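You operate a simulated robot arm through the tools that you are given. There is no shell and no other tool. Be economical: measure what you need, move in short steps, check, and stop when the job is done.

Carry out the task below with a simulated robot arm. There is one attempt and no reset: what you move stays moved.

TASK
Put one of the short tins from the top of the grey bench in the grey tub.
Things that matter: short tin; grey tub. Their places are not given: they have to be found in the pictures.

It is judged by the outcome, as a careful person would: the job done as asked, and still so three seconds after it is handed in. It fails if anything else is knocked over, pushed out of place, dropped, spilled or broken.

THE ROBOT
A 6-joint arm with a two-finger parallel gripper, fixed in place. Base frame: the origin is at the foot of the arm, x ahead of it, y to its left, z up; the work surface is at about z = 0. Lengths are in cm, angles in degrees, forces in N, time in s.
With the tool pointing down near the work surface it reaches from about 16 to 42 cm from the base axis. Its first joint turns from -66.0 to 66.0 degrees. Payload 1.57 kg.
Tool frame: the origin (TCP) lies between the finger pads and is the grasp point; the fingertips stand 3 cm ahead of it; z points along the fingers, y is the line along which they close. The gripper opens to 8 cm. The fingers are 1.7 cm wide and 1.2 cm thick; the gripper's body (4 by 8.2 cm) begins 8 cm behind the TCP.
Orientation is told as [roll, pitch, yaw] about the base's x, y, z axes, in that order, counted from this pose: with the fingers straight down and closing along the base's y, the tool's x points along the base's -x, its y along +y and its z along -z.

THE INTERFACE
- The arm moves only by the tool apply_moves. Its argument "motion" is a list of rows, each an object (a shift or turn left out is 0, a gripper value left out holds the last) with "xyz": the shift along the tool's x, y, z in units of 400 mm (1.0 is 400 mm), a list of three; "spin": the turn about the tool's z in units of 45 degrees (1.0 is 45 degrees). In form: [{"xyz": [dx, dy, dz], "spin": spin}, ...]. A call has 1 to 10 rows; each row is the pose to reach, as a shift and turn from the pose commanded when the call began, along the tool's axes at that moment. "hand" is the opening, from 0 (shut) to 1 (fully open), set as the call begins (left out, the last holds). A call with a number of a shift or a turn outside -1 to 1 is refused whole. A row lasts 0.2 s, in which the tool goes at most 5 cm and 8.6 degrees; a call with a longer step from one row to the next is refused whole, and so is a gripper value outside its range. A pose out of reach is approached as far as the arm can. The call stops where the force on the tool passes 40 N (or 10 N more than at its start, if that is more) or the arm is blocked; 0.2 s more then pass. The fingers move at their own pace (about 15.3 cm/s each) and stop on an object; they squeeze with about 34 N. The grip force told is the motor's: it shows also when the fingers shut on nothing. Time passes only in rows, and 0.2 s behind the last, so rows that repeat a pose let the fingers close. It gives the time, the measured TCP pose, the force on the tool (base axes), the opening and the grip force at its end, in the units of the frame above (readings bear some noise), and new pictures: "show" is both (left out), scene, wrist or none.
- Cameras (640 x 400 px; columns grow to the right, rows downward): "scene" is fixed at [6.67, -35.3, 40.68]; the picture's right is [0.57, -0.82, 0.00], its down [-0.60, -0.41, -0.69] and it looks along [0.57, 0.39, -0.73] (base axes); focal length 214 px, centre (320, 200). "wrist" rides on the gripper at [-3.2, 0, -7.8] in the tool frame; the picture's right is [0.00, -1.00, 0.00], its down [0.97, 0.00, -0.24] and it looks along [0.24, 0.00, 0.97] (tool axes); focal length 218 px, centre (320, 200).
- locate(camera, pixels): there is no depth. For up to 12 entries [column, row, z] of the newest picture of that camera ("zoom" is the newest enlarged one), the place [x, y] in the base frame at which the ray of that pixel passes the height z, good to about 0.3 cm. No time passes.
- close_up(camera, box): a new picture of the part [left, top, right, bottom] of that camera's present view, enlarged. No time passes.
- sign_off(): hands the job in; it is judged then, once.

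Work in short steps. Measure before you move; look again where a grasp or a placing could have gone wrong, and mend it. You have 60 turns and 120 pictures in all, the two below and enlarged ones among them. Open the gripper and draw the arm clear of the work before you hand the job in, unless the task says otherwise; then end with one line.

The tools are called after "Emit:" as a command line: name --argument value ..., lists and objects as JSON in quotes. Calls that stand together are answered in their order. apply_moves: Moves the arm, as the interface text tells. Its arguments: {"type":"object","properties":{"motion":{"type":"array","items":{"type":"object","properties":{"xyz":{"type":"array","items":{"type":"number"}},"spin":{"type":"number"}}}},"hand":{"type":"number"},"show":{"type":"string","enum":["both","scene","wrist","none"]}},"required":["motion"]} The other tools are called the same way: locate (camera, pixels) gives the place at which the rays of pixels pass given heights; close_up (camera, box) takes an enlarged picture of a part of a camera's view; sign_off () hands the job in.

At the start:

```text
clock: 0.0
position: [19.4, -12.36, 26.85]
orientation: [0.0, 0.1, 0.0]
wrist_force: [-0.3, -1.0, -0.3]
finger_gap: 7.99
grip_force: 0.1
```

scene: 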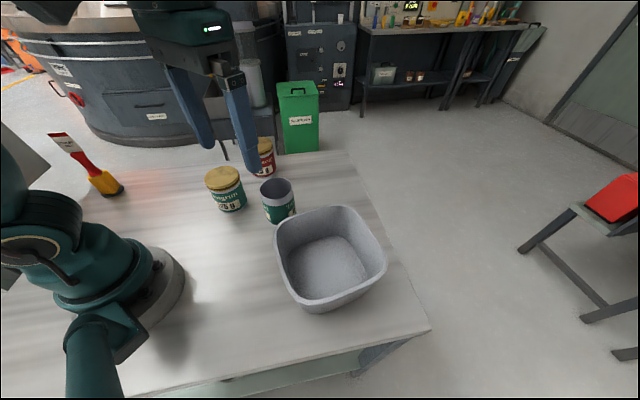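
wrist: 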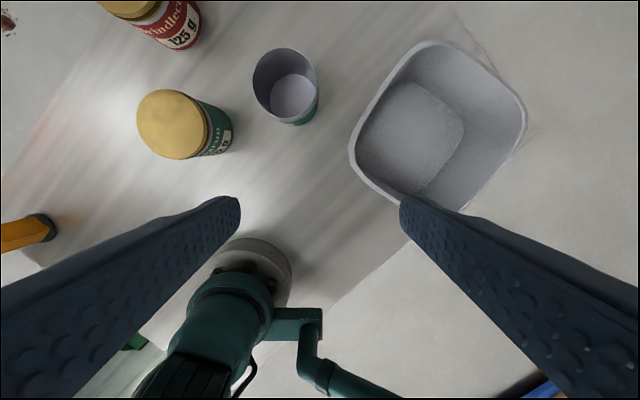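

I see a tub at the scene's (330,258) and three cans: a green lidded one (226,188), an open one (278,200) and a red one (263,158). I'll enlarge them to tell which are short.

Emit:
close_up --camera "scene" --box '[180, 120, 340, 240]'

Emit:
close_up --camera "wrist" --box '[80, 0, 340, 170]'

Emit:
locate --camera "scene" --pixels '[[233, 212, 0], [283, 223, 0], [263, 177, 0], [223, 177, 6], [223, 177, 8], [276, 188, 6], [276, 188, 8], [264, 145, 6], [264, 145, 10]]'

Emit:
locate --camera "wrist" --pixels '[[168, 125, 6], [168, 125, 8], [285, 82, 6], [285, 82, 8], [293, 97, 0], [185, 48, 0], [415, 135, 0], [438, 125, 7], [350, 150, 7], [526, 110, 7], [430, 42, 7], [465, 212, 7]]'

```text
3.33 times, centred on (260, 180) of scene
```

zoom: 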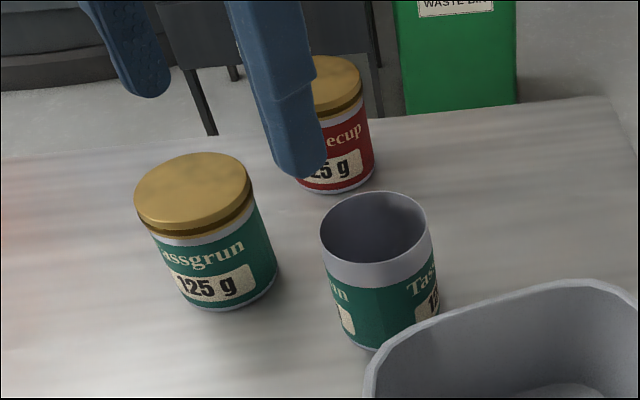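

```text
2.35 times, centred on (210, 85) of wrist
```

zoom: 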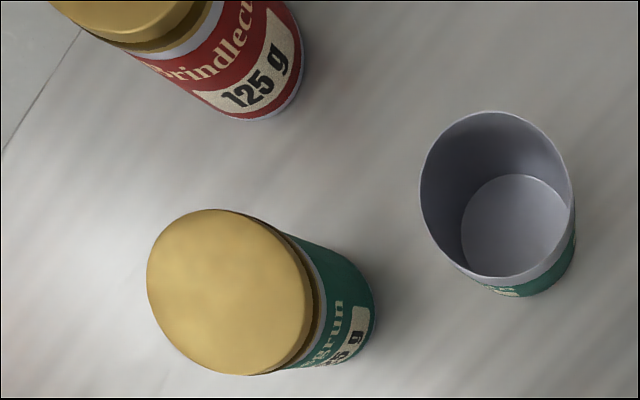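

```text
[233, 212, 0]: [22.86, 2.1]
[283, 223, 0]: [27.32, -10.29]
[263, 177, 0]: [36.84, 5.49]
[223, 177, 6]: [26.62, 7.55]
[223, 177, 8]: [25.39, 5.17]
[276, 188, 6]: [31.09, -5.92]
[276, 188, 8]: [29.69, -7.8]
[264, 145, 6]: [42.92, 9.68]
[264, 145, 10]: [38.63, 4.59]
```

```text
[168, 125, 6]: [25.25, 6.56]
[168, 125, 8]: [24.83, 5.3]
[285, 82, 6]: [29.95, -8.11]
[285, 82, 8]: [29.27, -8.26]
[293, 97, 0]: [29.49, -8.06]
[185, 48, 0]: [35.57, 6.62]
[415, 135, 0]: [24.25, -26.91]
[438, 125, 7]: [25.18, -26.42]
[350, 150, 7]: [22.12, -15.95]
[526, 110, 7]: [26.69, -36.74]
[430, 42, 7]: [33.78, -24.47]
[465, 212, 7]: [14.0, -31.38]
```

All three look alike in size (125 g). I'll measure the diameters and heights of the lidded green and open tins.

Emit:
close_up --camera "scene" --box '[180, 120, 340, 240]'

Emit:
locate --camera "zoom" --pixels '[[135, 203, 8], [253, 190, 8], [190, 308, 0], [277, 272, 0], [320, 235, 8], [428, 225, 8], [375, 192, 8], [375, 262, 8], [380, 348, 0], [335, 192, 0], [374, 165, 0]]'

Emit:
locate --camera "wrist" --pixels '[[252, 85, 8], [318, 80, 8], [283, 47, 8], [287, 117, 8], [305, 124, 0], [316, 110, 0], [137, 120, 8], [208, 130, 8], [168, 89, 8], [175, 159, 8], [232, 140, 0]]'

```text
3.33 times, centred on (260, 180) of scene
```

zoom: 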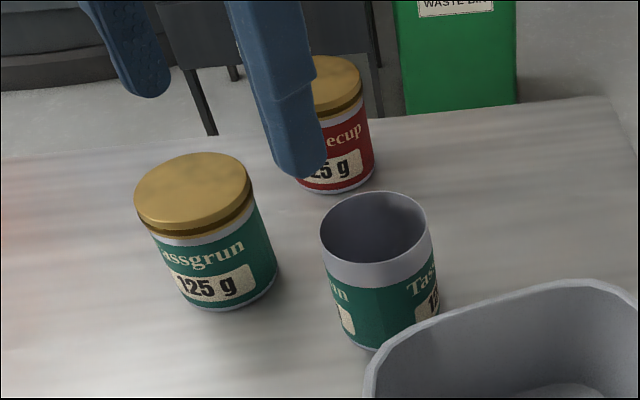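

```text
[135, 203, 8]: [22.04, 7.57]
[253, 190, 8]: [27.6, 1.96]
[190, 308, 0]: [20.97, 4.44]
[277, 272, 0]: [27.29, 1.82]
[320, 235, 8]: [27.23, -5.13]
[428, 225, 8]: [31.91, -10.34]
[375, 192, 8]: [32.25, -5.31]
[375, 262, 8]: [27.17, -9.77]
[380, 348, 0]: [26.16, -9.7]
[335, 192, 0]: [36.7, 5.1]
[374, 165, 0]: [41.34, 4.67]
```

```text
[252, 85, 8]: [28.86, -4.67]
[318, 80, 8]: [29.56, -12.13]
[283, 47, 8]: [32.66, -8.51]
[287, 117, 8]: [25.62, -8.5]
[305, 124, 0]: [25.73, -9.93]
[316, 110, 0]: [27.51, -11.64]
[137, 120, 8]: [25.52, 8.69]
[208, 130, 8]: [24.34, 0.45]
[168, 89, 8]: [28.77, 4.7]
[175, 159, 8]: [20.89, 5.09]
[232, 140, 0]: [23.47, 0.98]
```

Measured at z=8, the lid is about 7.9 cm wide and the open tin's rim about 7.2 cm. I'll move above the tins to get sharper sizes and heights.

Emit:
apply_moves --motion '[{"xyz": [-0.06, 0.07, 0]}, {"xyz": [-0.12, 0.14, 0]}, {"xyz": [-0.17, 0.2, 0]}, {"xyz": [-0.17, 0.2, 0]}]' --hand 1

```text
clock: 1.0
position: [26.01, -4.27, 26.82]
orientation: [0.0, 0.1, 0.0]
wrist_force: [0.0, 0.2, 1.1]
finger_gap: 8.01
grip_force: 0.1
```

scene: 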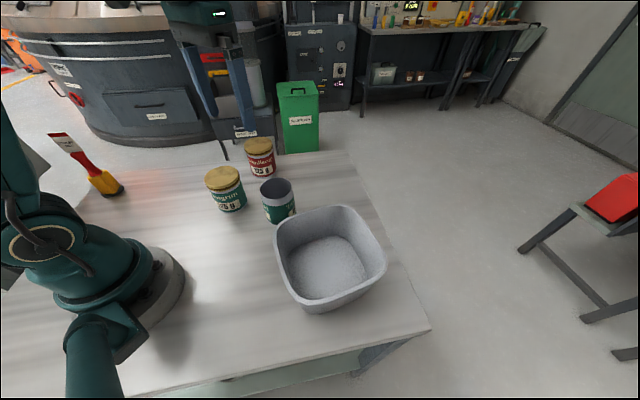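
wrist: 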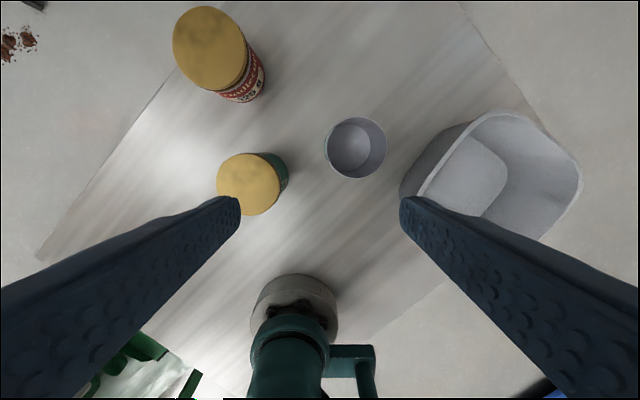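

Emit:
close_up --camera "wrist" --box '[160, 0, 400, 220]'

Emit:
close_up --camera "scene" --box '[190, 125, 310, 235]'

Emit:
locate --camera "zoom" --pixels '[[320, 200, 8]]'

```text
1.82 times, centred on (280, 110) of wrist
```

zoom: 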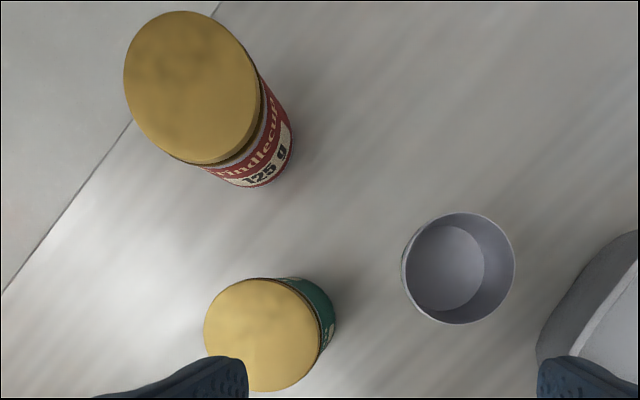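

```text
3.64 times, centred on (250, 180) of scene
```

zoom: 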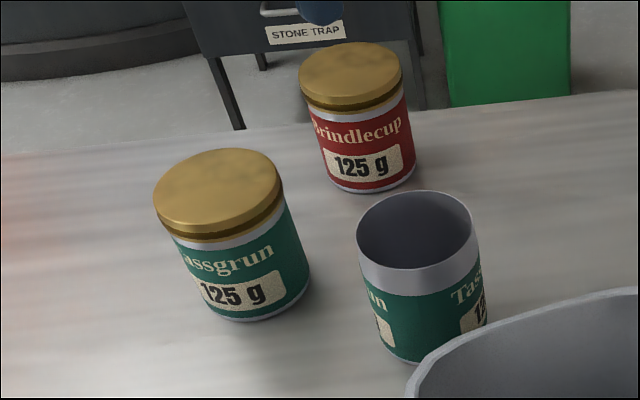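

```text
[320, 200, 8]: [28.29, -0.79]
```

All three share the same make and size. The lidded green tin looks like a clear target if its lid fits the 8 cm opening, so I'll hover over it at z≈20 and measure it.

Emit:
apply_moves --motion '[{"xyz": [0.012, 0.08, 0.06]}, {"xyz": [0.024, 0.16, 0.12]}, {"xyz": [0.035, 0.2275, 0.17]}, {"xyz": [0.035, 0.2275, 0.17]}]' --show "wrist"

Emit:
close_up --camera "wrist" --box '[240, 110, 400, 250]'

```text
clock: 2.0
position: [24.87, 4.89, 20.1]
orientation: [0.0, 0.0, 0.1]
wrist_force: [0.1, 0.3, -0.4]
finger_gap: 8.01
grip_force: 0.0
```

wrist: 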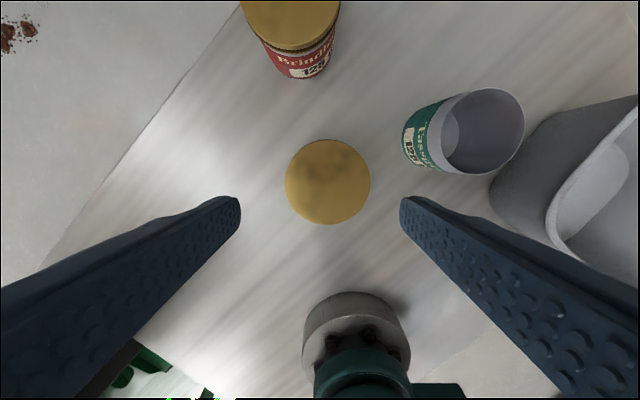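

```text
2.86 times, centred on (320, 180) of wrist
```

zoom: 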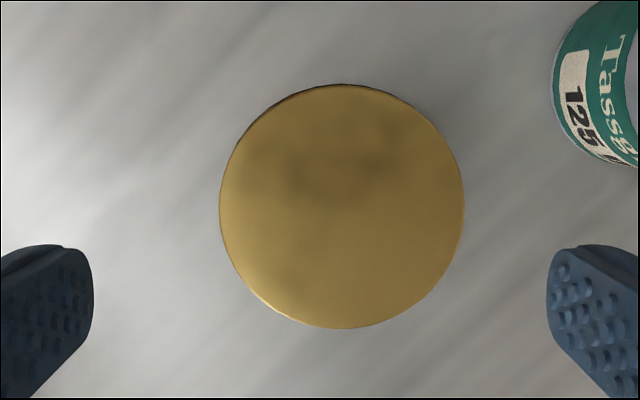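

Emit:
locate --camera "zoom" --pixels '[[219, 206, 8], [464, 206, 8], [342, 84, 8], [342, 328, 8], [219, 206, 9], [464, 206, 9], [342, 84, 9], [342, 328, 9]]'

Emit:
close_up --camera "scene" --box '[200, 155, 260, 215]'

```text
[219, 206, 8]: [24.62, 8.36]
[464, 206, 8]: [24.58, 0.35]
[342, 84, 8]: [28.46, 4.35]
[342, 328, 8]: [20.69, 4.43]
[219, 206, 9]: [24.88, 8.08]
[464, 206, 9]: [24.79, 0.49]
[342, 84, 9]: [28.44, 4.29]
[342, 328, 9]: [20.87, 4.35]
```

```text
6.67 times, centred on (230, 185) of scene
```

zoom: 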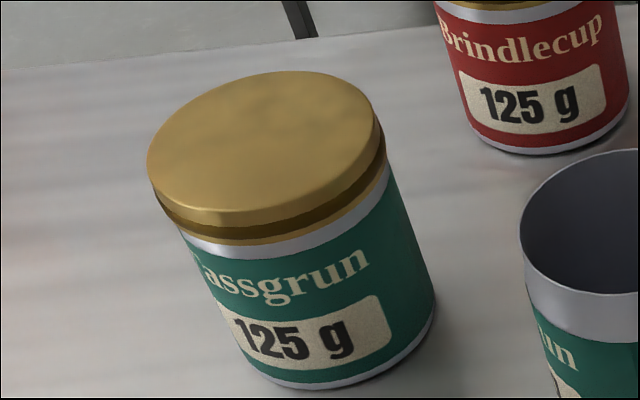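

Emit:
locate --camera "zoom" --pixels '[[263, 145, 8], [263, 145, 8.5], [263, 145, 9], [148, 170, 8.5], [377, 120, 8.5], [285, 385, 0], [435, 295, 0], [250, 372, 0]]'

```text
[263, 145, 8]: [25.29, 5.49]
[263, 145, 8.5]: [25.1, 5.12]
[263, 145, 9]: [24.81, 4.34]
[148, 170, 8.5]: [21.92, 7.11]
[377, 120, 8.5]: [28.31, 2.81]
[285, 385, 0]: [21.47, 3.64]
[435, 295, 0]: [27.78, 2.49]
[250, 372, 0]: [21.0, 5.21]
```

The lid top is at z≈9, about 7.6 cm across, and centred at (24.7, 4.25), which is column 327.5 against the camera's 320. It should just fit. I'll centre on it and go down to just above the lid to check alignment.

Emit:
apply_moves --motion '[{"xyz": [0.005, -0.0165, 0]}, {"xyz": [0.005, -0.0165, 0.085]}, {"xyz": [0.005, -0.0165, 0.165]}, {"xyz": [0.005, -0.0165, 0.165]}]' --hand 1 --show "both"

Emit:
close_up --camera "wrist" --box '[220, 100, 420, 240]'

Emit:
close_up --camera "scene" --box '[180, 120, 290, 220]'

```text
clock: 3.0
position: [24.47, 4.1, 13.31]
orientation: [0.0, 0.0, 0.0]
wrist_force: [0.9, 0.4, 1.1]
finger_gap: 8.02
grip_force: 0.0
```

scene: 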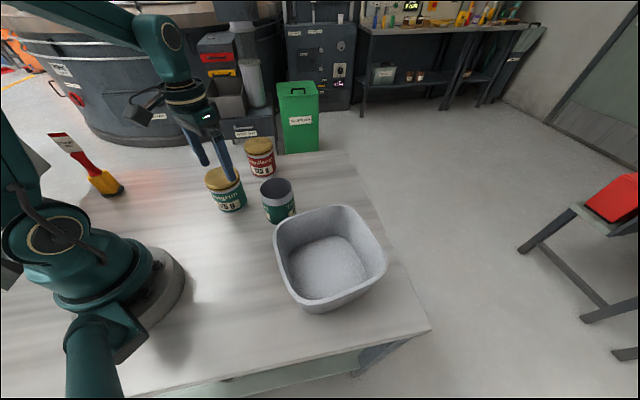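
wrist: 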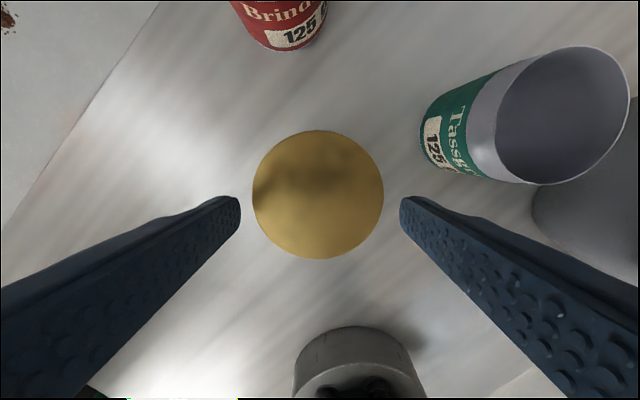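

```text
2.86 times, centred on (320, 170) of wrist
```

zoom: 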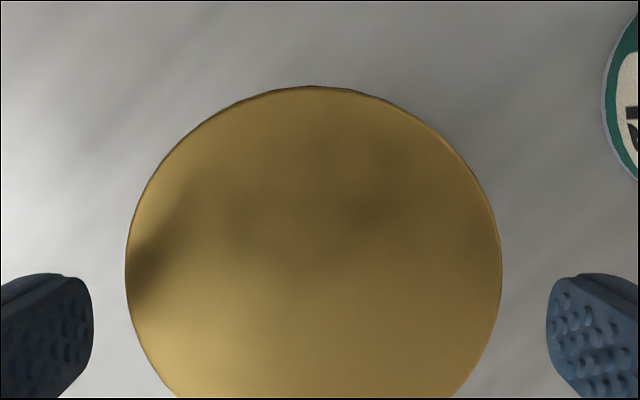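

```text
4.00 times, centred on (235, 170) of scene
```

zoom: 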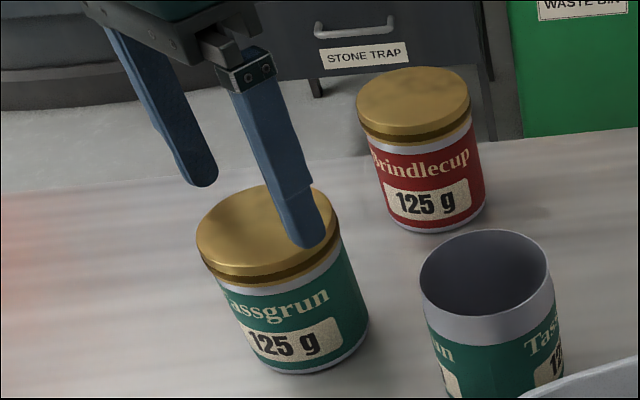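

The two views give a lid about 7.4 cm wide, 0.12 cm to +y and 0.6 cm to +x of the tool axis. I'll correct that and descend slowly.

Emit:
apply_moves --motion '[{"xyz": [-0.015, 0.003, 0]}, {"xyz": [-0.015, 0.003, 0.04]}, {"xyz": [-0.015, 0.003, 0.08]}, {"xyz": [-0.015, 0.003, 0.11]}, {"xyz": [-0.015, 0.003, 0.14]}, {"xyz": [-0.015, 0.003, 0.17]}, {"xyz": [-0.015, 0.003, 0.185]}]' --hand 1

Emit:
close_up --camera "scene" --box '[180, 120, 290, 220]'

```text
clock: 4.6
position: [25.19, 4.21, 5.98]
orientation: [0.0, -0.1, 0.1]
wrist_force: [-1.1, 0.2, 0.1]
finger_gap: 7.97
grip_force: 0.1
```

scene: 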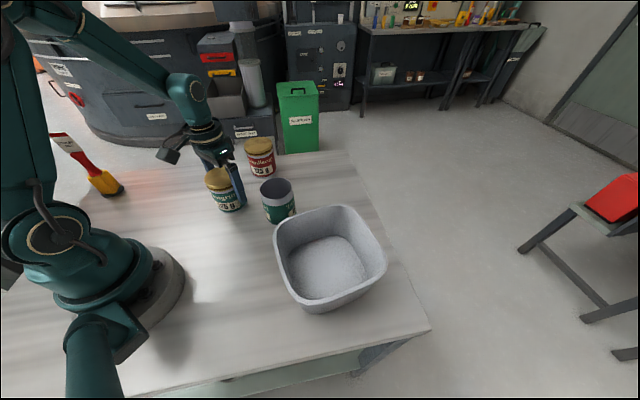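
wrist: 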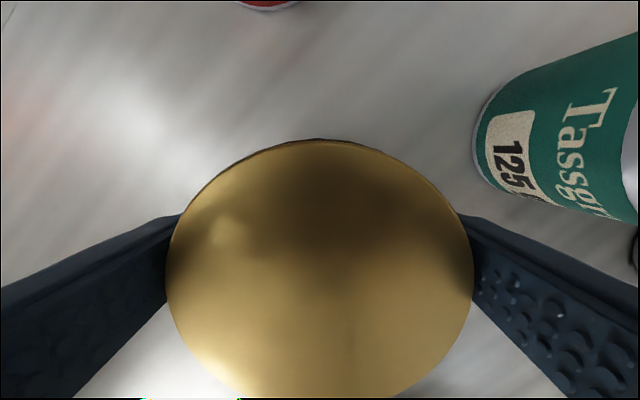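

```text
4.00 times, centred on (235, 170) of scene
```

zoom: 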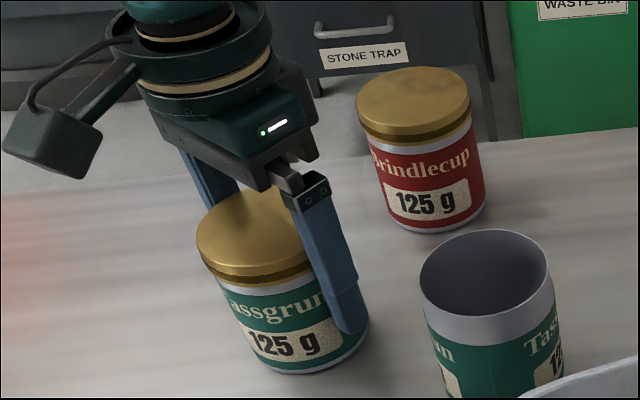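

The fingers straddle the tin cleanly with no contact force. Now closing.

Emit:
apply_moves --motion '[{"xyz": [0, 0, 0]}, {"xyz": [0, 0, 0]}, {"xyz": [0, 0, 0]}]' --hand 0 --show "wrist"

Emit:
apply_moves --motion '[{"xyz": [0, 0, -0.02]}, {"xyz": [0, 0, -0.05]}, {"xyz": [0, 0, -0.05]}]' --show "both"

Emit:
close_up --camera "scene" --box '[180, 120, 290, 220]'

```text
clock: 5.4
position: [24.97, 4.26, 5.98]
orientation: [0.0, -0.1, -0.1]
wrist_force: [0.7, -0.2, -3.0]
finger_gap: 7.3
grip_force: 34.5
```

wrist: 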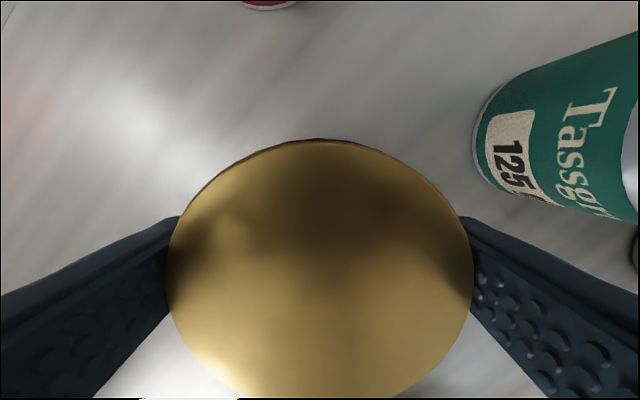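

```text
clock: 6.2
position: [25.29, 4.34, 8.04]
orientation: [-0.1, 0.1, 0.0]
wrist_force: [0.4, 0.1, -0.3]
finger_gap: 7.34
grip_force: 34.4
```

scene: 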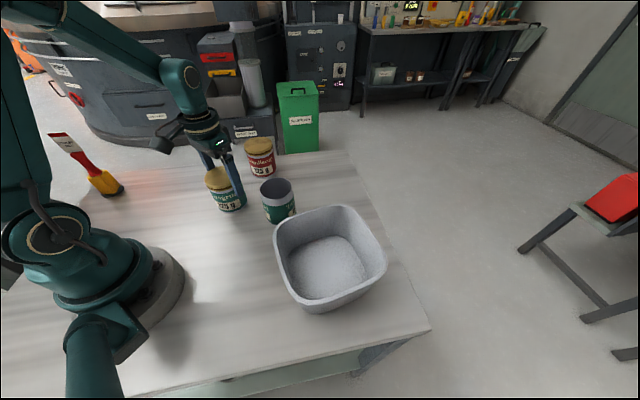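
wrist: 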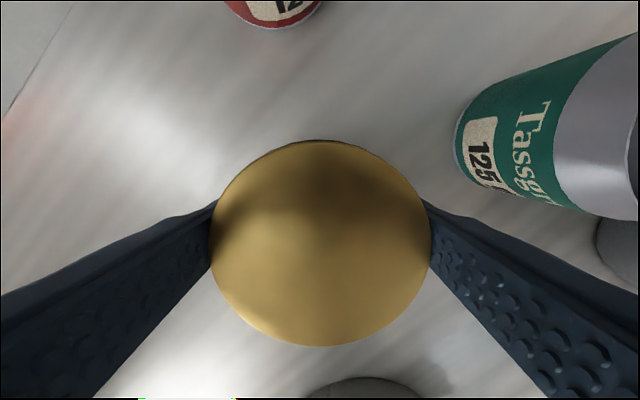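

```text
4.00 times, centred on (235, 170) of scene
```

zoom: 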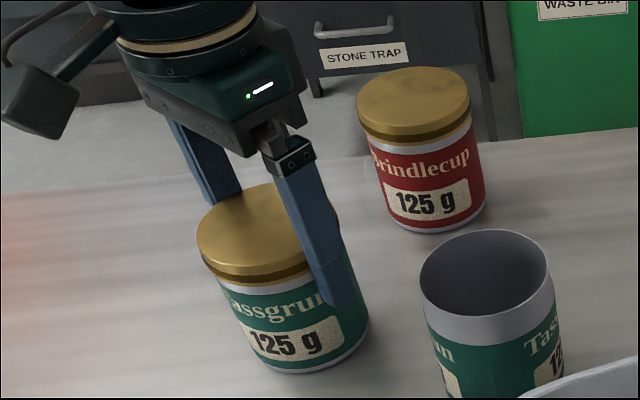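

The tin didn't rise: the fingers slid up it, and the lid (7.3 cm) took the contact high on the fingers. Now the pads are at lid height, so I'll try a small lift from here.

Emit:
apply_moves --motion '[{"xyz": [0, 0, 0.01]}, {"xyz": [0, 0, 0.01]}, {"xyz": [0, 0, 0]}, {"xyz": [0, 0, -0.01]}, {"xyz": [0, 0, -0.02]}]' --hand 0 --show "wrist"

Emit:
close_up --camera "scene" --box '[180, 120, 290, 220]'

```text
clock: 7.4
position: [25.22, 4.27, 8.8]
orientation: [0.0, -0.1, -0.1]
wrist_force: [0.4, -0.6, -2.6]
finger_gap: 7.31
grip_force: 34.2
```

wrist: 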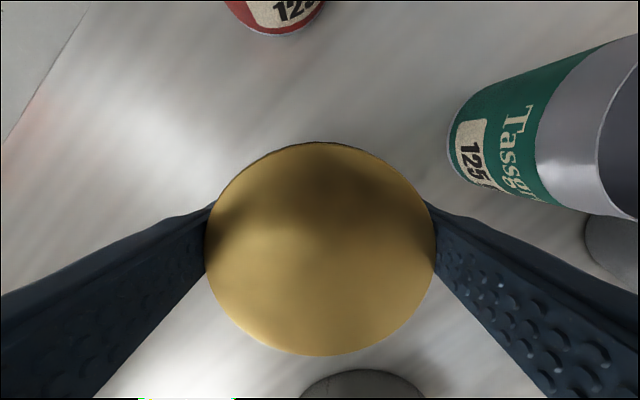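

```text
4.00 times, centred on (235, 170) of scene
```

zoom: 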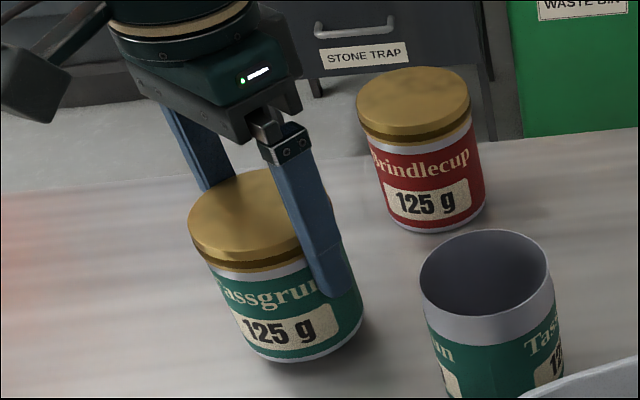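

The tin is now up about 1 cm with a steady hold. I'll lift it gently to z≈20 and check.

Emit:
apply_moves --motion '[{"xyz": [0, 0, -0.02]}, {"xyz": [0, 0, -0.05]}, {"xyz": [0, 0, -0.09]}, {"xyz": [0, 0, -0.13]}, {"xyz": [0, 0, -0.17]}, {"xyz": [0, 0, -0.21]}, {"xyz": [0, 0, -0.25]}, {"xyz": [0, 0, -0.28]}, {"xyz": [0, 0, -0.3]}, {"xyz": [0, 0, -0.3]}]' --show "both"

Emit:
close_up --camera "scene" --box '[250, 190, 410, 330]'

Emit:
locate --camera "zoom" --pixels '[[102, 150, 7], [405, 70, 7], [545, 255, 7], [240, 410, 7], [325, 220, 0], [270, 400, 0], [150, 200, 0], [460, 170, 0], [250, 350, 0], [330, 140, 0]]'

```text
clock: 9.6
position: [25.07, 4.24, 20.98]
orientation: [0.0, 0.0, -0.1]
wrist_force: [0.1, 0.5, -2.7]
finger_gap: 7.34
grip_force: 34.0
```

scene: 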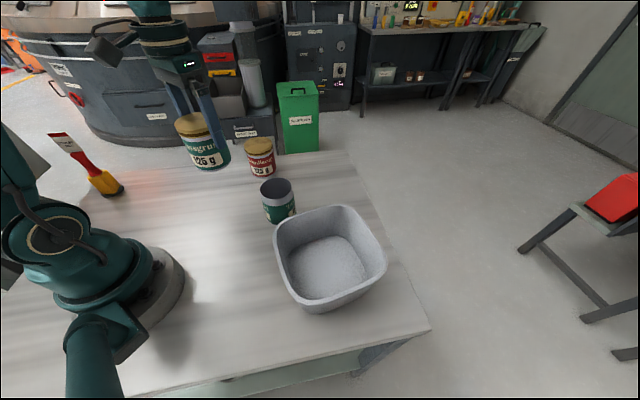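
wrist: 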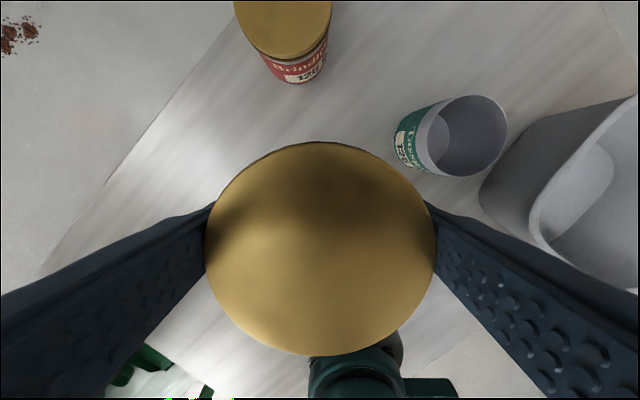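

```text
2.86 times, centred on (330, 260) of scene
```

zoom: 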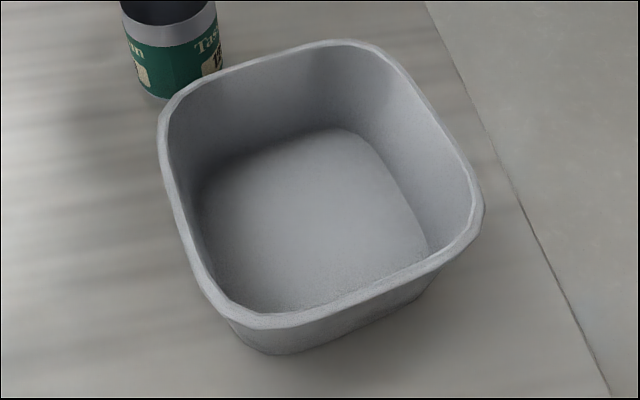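

```text
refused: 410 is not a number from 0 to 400
```

The tin is firmly up. Next I'll locate the tub's rim and floor in the enlarged view.

Emit:
locate --camera "zoom" --pixels '[[160, 125, 9], [345, 42, 9], [482, 215, 9], [245, 322, 9], [205, 185, 0.5], [345, 130, 0.5], [428, 245, 0.5], [240, 300, 0.5], [318, 220, 0.5], [275, 355, 0], [318, 180, 9]]'

```text
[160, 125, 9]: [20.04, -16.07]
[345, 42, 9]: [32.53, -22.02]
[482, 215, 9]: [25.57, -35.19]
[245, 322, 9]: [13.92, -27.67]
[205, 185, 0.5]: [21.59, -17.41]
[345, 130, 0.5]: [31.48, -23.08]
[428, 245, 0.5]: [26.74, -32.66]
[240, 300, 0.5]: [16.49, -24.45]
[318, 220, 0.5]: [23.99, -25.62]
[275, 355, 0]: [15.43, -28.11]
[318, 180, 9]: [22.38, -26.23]
```

The tub centre is about (23.8, -25.2) with the floor near z=0.5. I'll carry the tin across at z≈21.

Emit:
apply_moves --motion '[{"xyz": [0.003, -0.06, 0]}, {"xyz": [0.007, -0.15, 0]}, {"xyz": [0.011, -0.25, 0]}, {"xyz": [0.016, -0.35, 0]}, {"xyz": [0.02, -0.45, 0]}, {"xyz": [0.024, -0.55, 0]}, {"xyz": [0.028, -0.64, 0]}, {"xyz": [0.031, -0.7, 0]}, {"xyz": [0.0325, -0.735, 0]}, {"xyz": [0.0325, -0.735, 0]}]'

Emit:
close_up --camera "scene" --box '[230, 130, 430, 330]'

```text
clock: 11.8
position: [23.71, -25.15, 20.88]
orientation: [0.0, 0.0, 0.1]
wrist_force: [0.5, -1.0, -2.6]
finger_gap: 7.33
grip_force: 33.4
```

scene: 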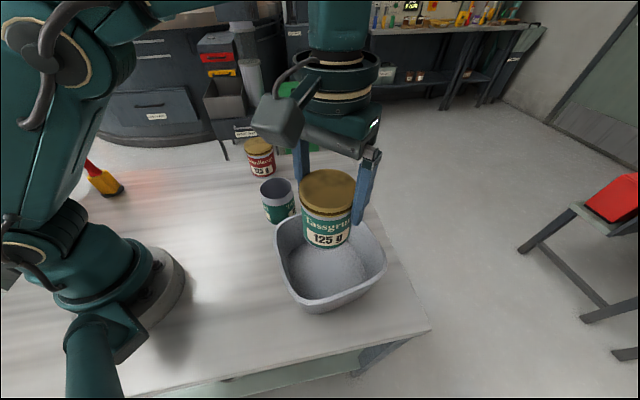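
wrist: 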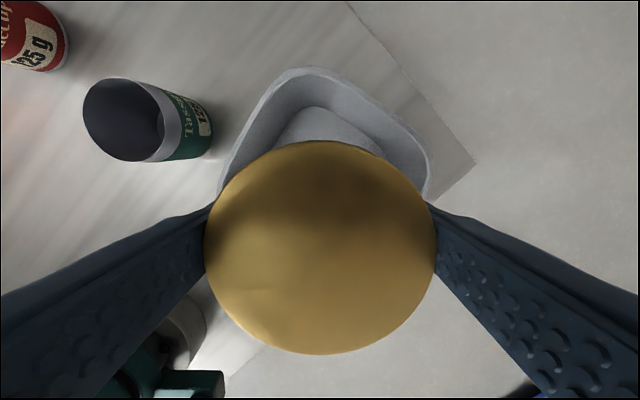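

```text
2.00 times, centred on (330, 230) of scene
```

zoom: 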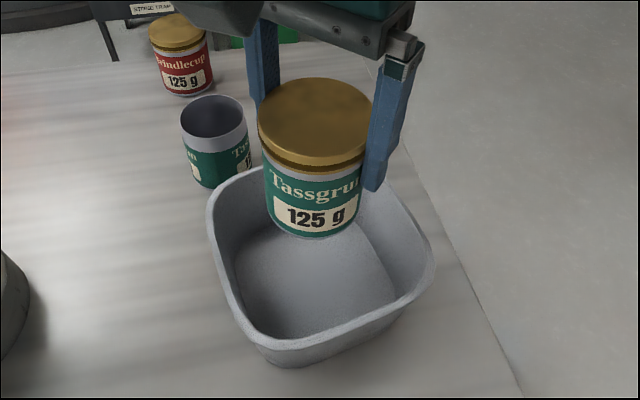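

It's aligned over the tub. I'll descend to z≈12.5 and check again.

Emit:
apply_moves --motion '[{"xyz": [0, 0, 0.05]}, {"xyz": [0, 0, 0.1]}, {"xyz": [0, 0, 0.15]}, {"xyz": [0, 0, 0.19]}, {"xyz": [0, 0, 0.21]}, {"xyz": [0, 0, 0.21]}]'

Emit:
close_up --camera "scene" --box '[240, 170, 420, 330]'

```text
clock: 13.2
position: [23.79, -25.18, 12.41]
orientation: [-0.1, 0.0, -0.1]
wrist_force: [0.4, -0.4, -1.7]
finger_gap: 7.33
grip_force: 34.1
```

scene: 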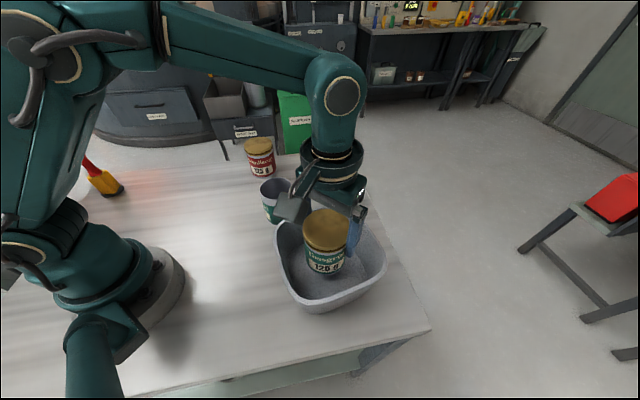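
wrist: 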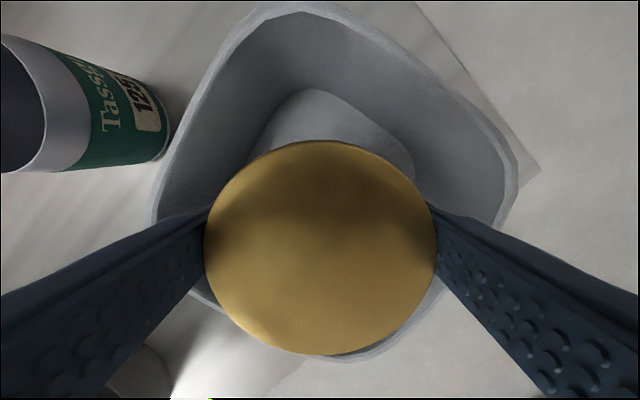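

```text
2.50 times, centred on (330, 250) of scene
```

zoom: 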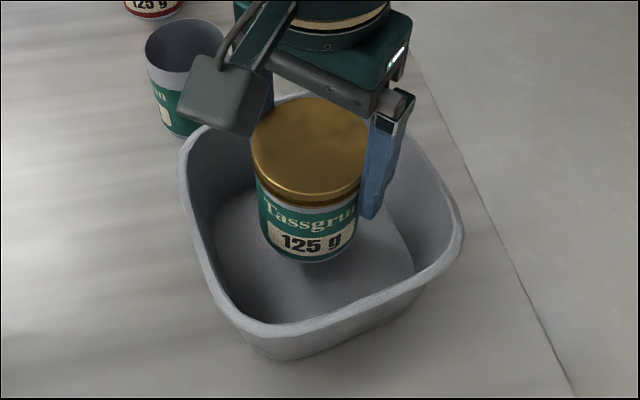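

There's clearance all around. I'll lower slowly.

Emit:
apply_moves --motion '[{"xyz": [0, 0, 0.02]}, {"xyz": [0, 0, 0.04]}, {"xyz": [0, 0, 0.06]}, {"xyz": [0, 0, 0.075]}, {"xyz": [0, 0, 0.08]}, {"xyz": [0, 0, 0.08]}]' --show "none"

Emit:
close_up --camera "scene" --box '[240, 170, 420, 330]'

```text
clock: 14.6
position: [23.78, -25.16, 9.3]
orientation: [-0.1, 0.0, 0.0]
wrist_force: [-0.6, -0.1, -2.0]
finger_gap: 7.33
grip_force: 33.7
```

```text
2.50 times, centred on (330, 250) of scene
```

zoom: 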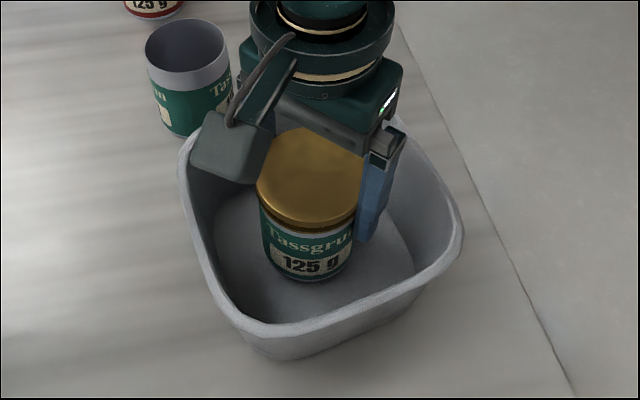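

Not down yet, as the force is still only the weight. I'll go on in tiny steps and watch the force.

Emit:
apply_moves --motion '[{"xyz": [0, 0, 0.007]}, {"xyz": [0, 0, 0.014]}, {"xyz": [0, 0, 0.014]}]' --show "none"

Emit:
apply_moves --motion '[{"xyz": [0, 0, 0.005]}, {"xyz": [0, 0, 0.01]}, {"xyz": [0, 0, 0.01]}]' --show "wrist"

```text
clock: 15.4
position: [23.75, -25.0, 8.59]
orientation: [0.1, -0.1, 0.1]
wrist_force: [-0.7, 0.4, -2.3]
finger_gap: 7.34
grip_force: 33.3
```

```text
clock: 16.2
position: [23.91, -25.05, 8.21]
orientation: [0.0, 0.1, 0.1]
wrist_force: [0.0, -0.4, -2.3]
finger_gap: 7.33
grip_force: 33.3
```

wrist: 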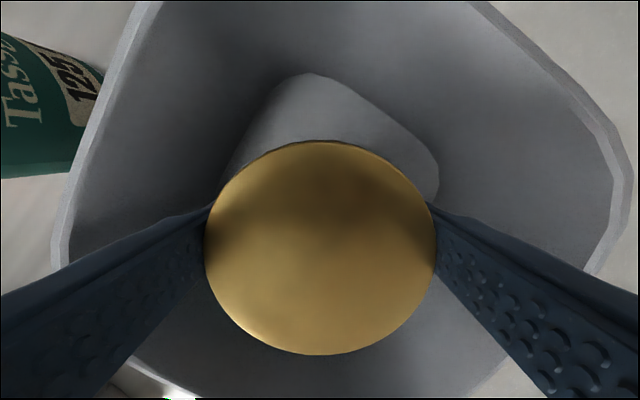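

I grasped at TCP z≈7.65 on the bench, so the tin's bottom is now about 0.5 cm above bench level. I'll continue in small steps.

Emit:
apply_moves --motion '[{"xyz": [0, 0, 0.004]}, {"xyz": [0, 0, 0.004]}]' --show "none"

Emit:
apply_moves --motion '[{"xyz": [0, 0, 0.004]}, {"xyz": [0, 0, 0.004]}]' --show "none"

```text
clock: 16.8
position: [23.82, -25.15, 8.14]
orientation: [-0.1, 0.0, 0.0]
wrist_force: [-3.4, 4.9, 15.5]
finger_gap: 7.33
grip_force: 34.5
```

```text
clock: 17.4
position: [23.84, -25.18, 8.02]
orientation: [-0.2, -0.1, 0.1]
wrist_force: [-5.1, 3.5, 35.1]
finger_gap: 7.34
grip_force: 34.0
```

It touches the tub floor. I'll ease up 0.2 cm and then open.

Emit:
apply_moves --motion '[{"xyz": [0, 0, -0.005]}, {"xyz": [0, 0, -0.005]}]' --show "none"

Emit:
apply_moves --motion '[{"xyz": [0, 0, 0]}, {"xyz": [0, 0, 0]}, {"xyz": [0, 0, 0]}]' --hand 1 --show "wrist"

```text
clock: 18.0
position: [23.81, -25.11, 7.98]
orientation: [-0.1, 0.0, 0.0]
wrist_force: [1.5, -1.2, 5.3]
finger_gap: 7.32
grip_force: 33.9
```

```text
clock: 18.8
position: [23.83, -25.04, 8.19]
orientation: [0.0, 0.1, 0.1]
wrist_force: [0.1, 0.2, 0.5]
finger_gap: 8.02
grip_force: 0.0
```

wrist: 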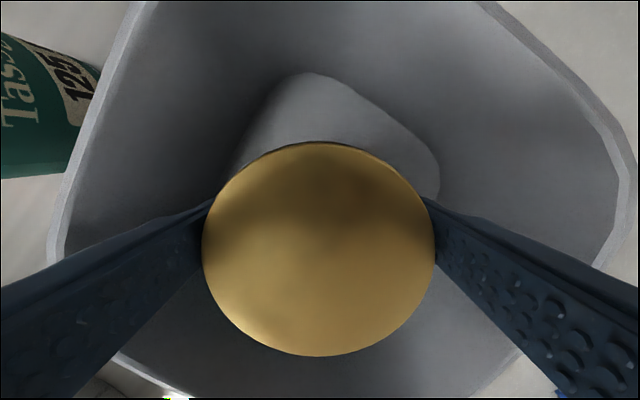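

Released. I'll rise straight up, slowly at first.

Emit:
apply_moves --motion '[{"xyz": [0, 0, -0.02]}, {"xyz": [0, 0, -0.05]}, {"xyz": [0, 0, -0.09]}, {"xyz": [0, 0, -0.15]}, {"xyz": [0, 0, -0.23]}, {"xyz": [0, 0, -0.32]}, {"xyz": [0, 0, -0.4]}, {"xyz": [0, 0.1, -0.4]}, {"xyz": [0, 0.2, -0.4]}, {"xyz": [0, 0.3, -0.4]}]' --hand 1

Emit:
close_up --camera "scene" --box '[220, 120, 420, 330]'

```text
clock: 21.0
position: [23.85, -13.08, 24.14]
orientation: [0.1, 0.0, 0.1]
wrist_force: [0.0, 0.2, 0.1]
finger_gap: 8.01
grip_force: 0.1
out of reach, approached as far as the arm can: row 7
```

scene: 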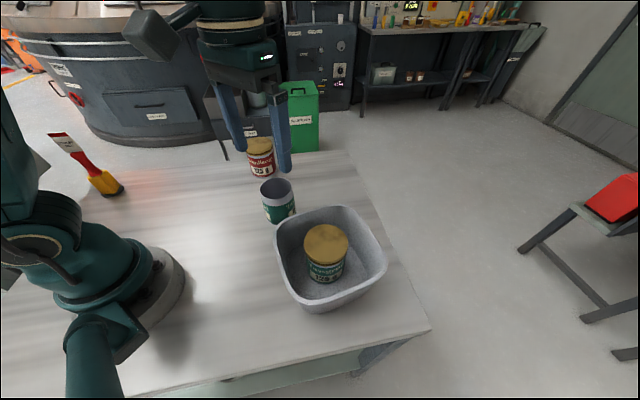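
wrist: 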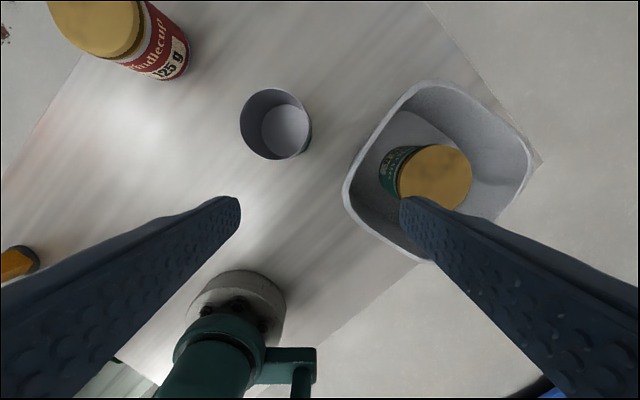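

```text
1.90 times, centred on (320, 225) of scene
```

zoom: 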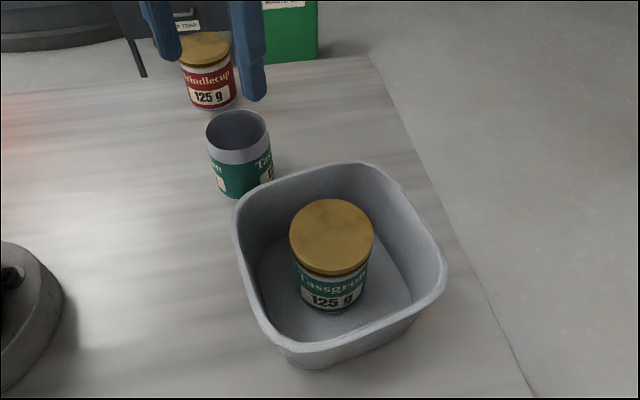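

The tin stands upright in the tub, nothing else has moved, and the arm is clear.

Emit:
sign_off

```text
The job is handed in.
```

I put the lidded green tin (Tassgrun, 125 g) in the grey tub, where it stands upright; the other two tins and the tub look undisturbed in the last pictures, and the job is handed in.
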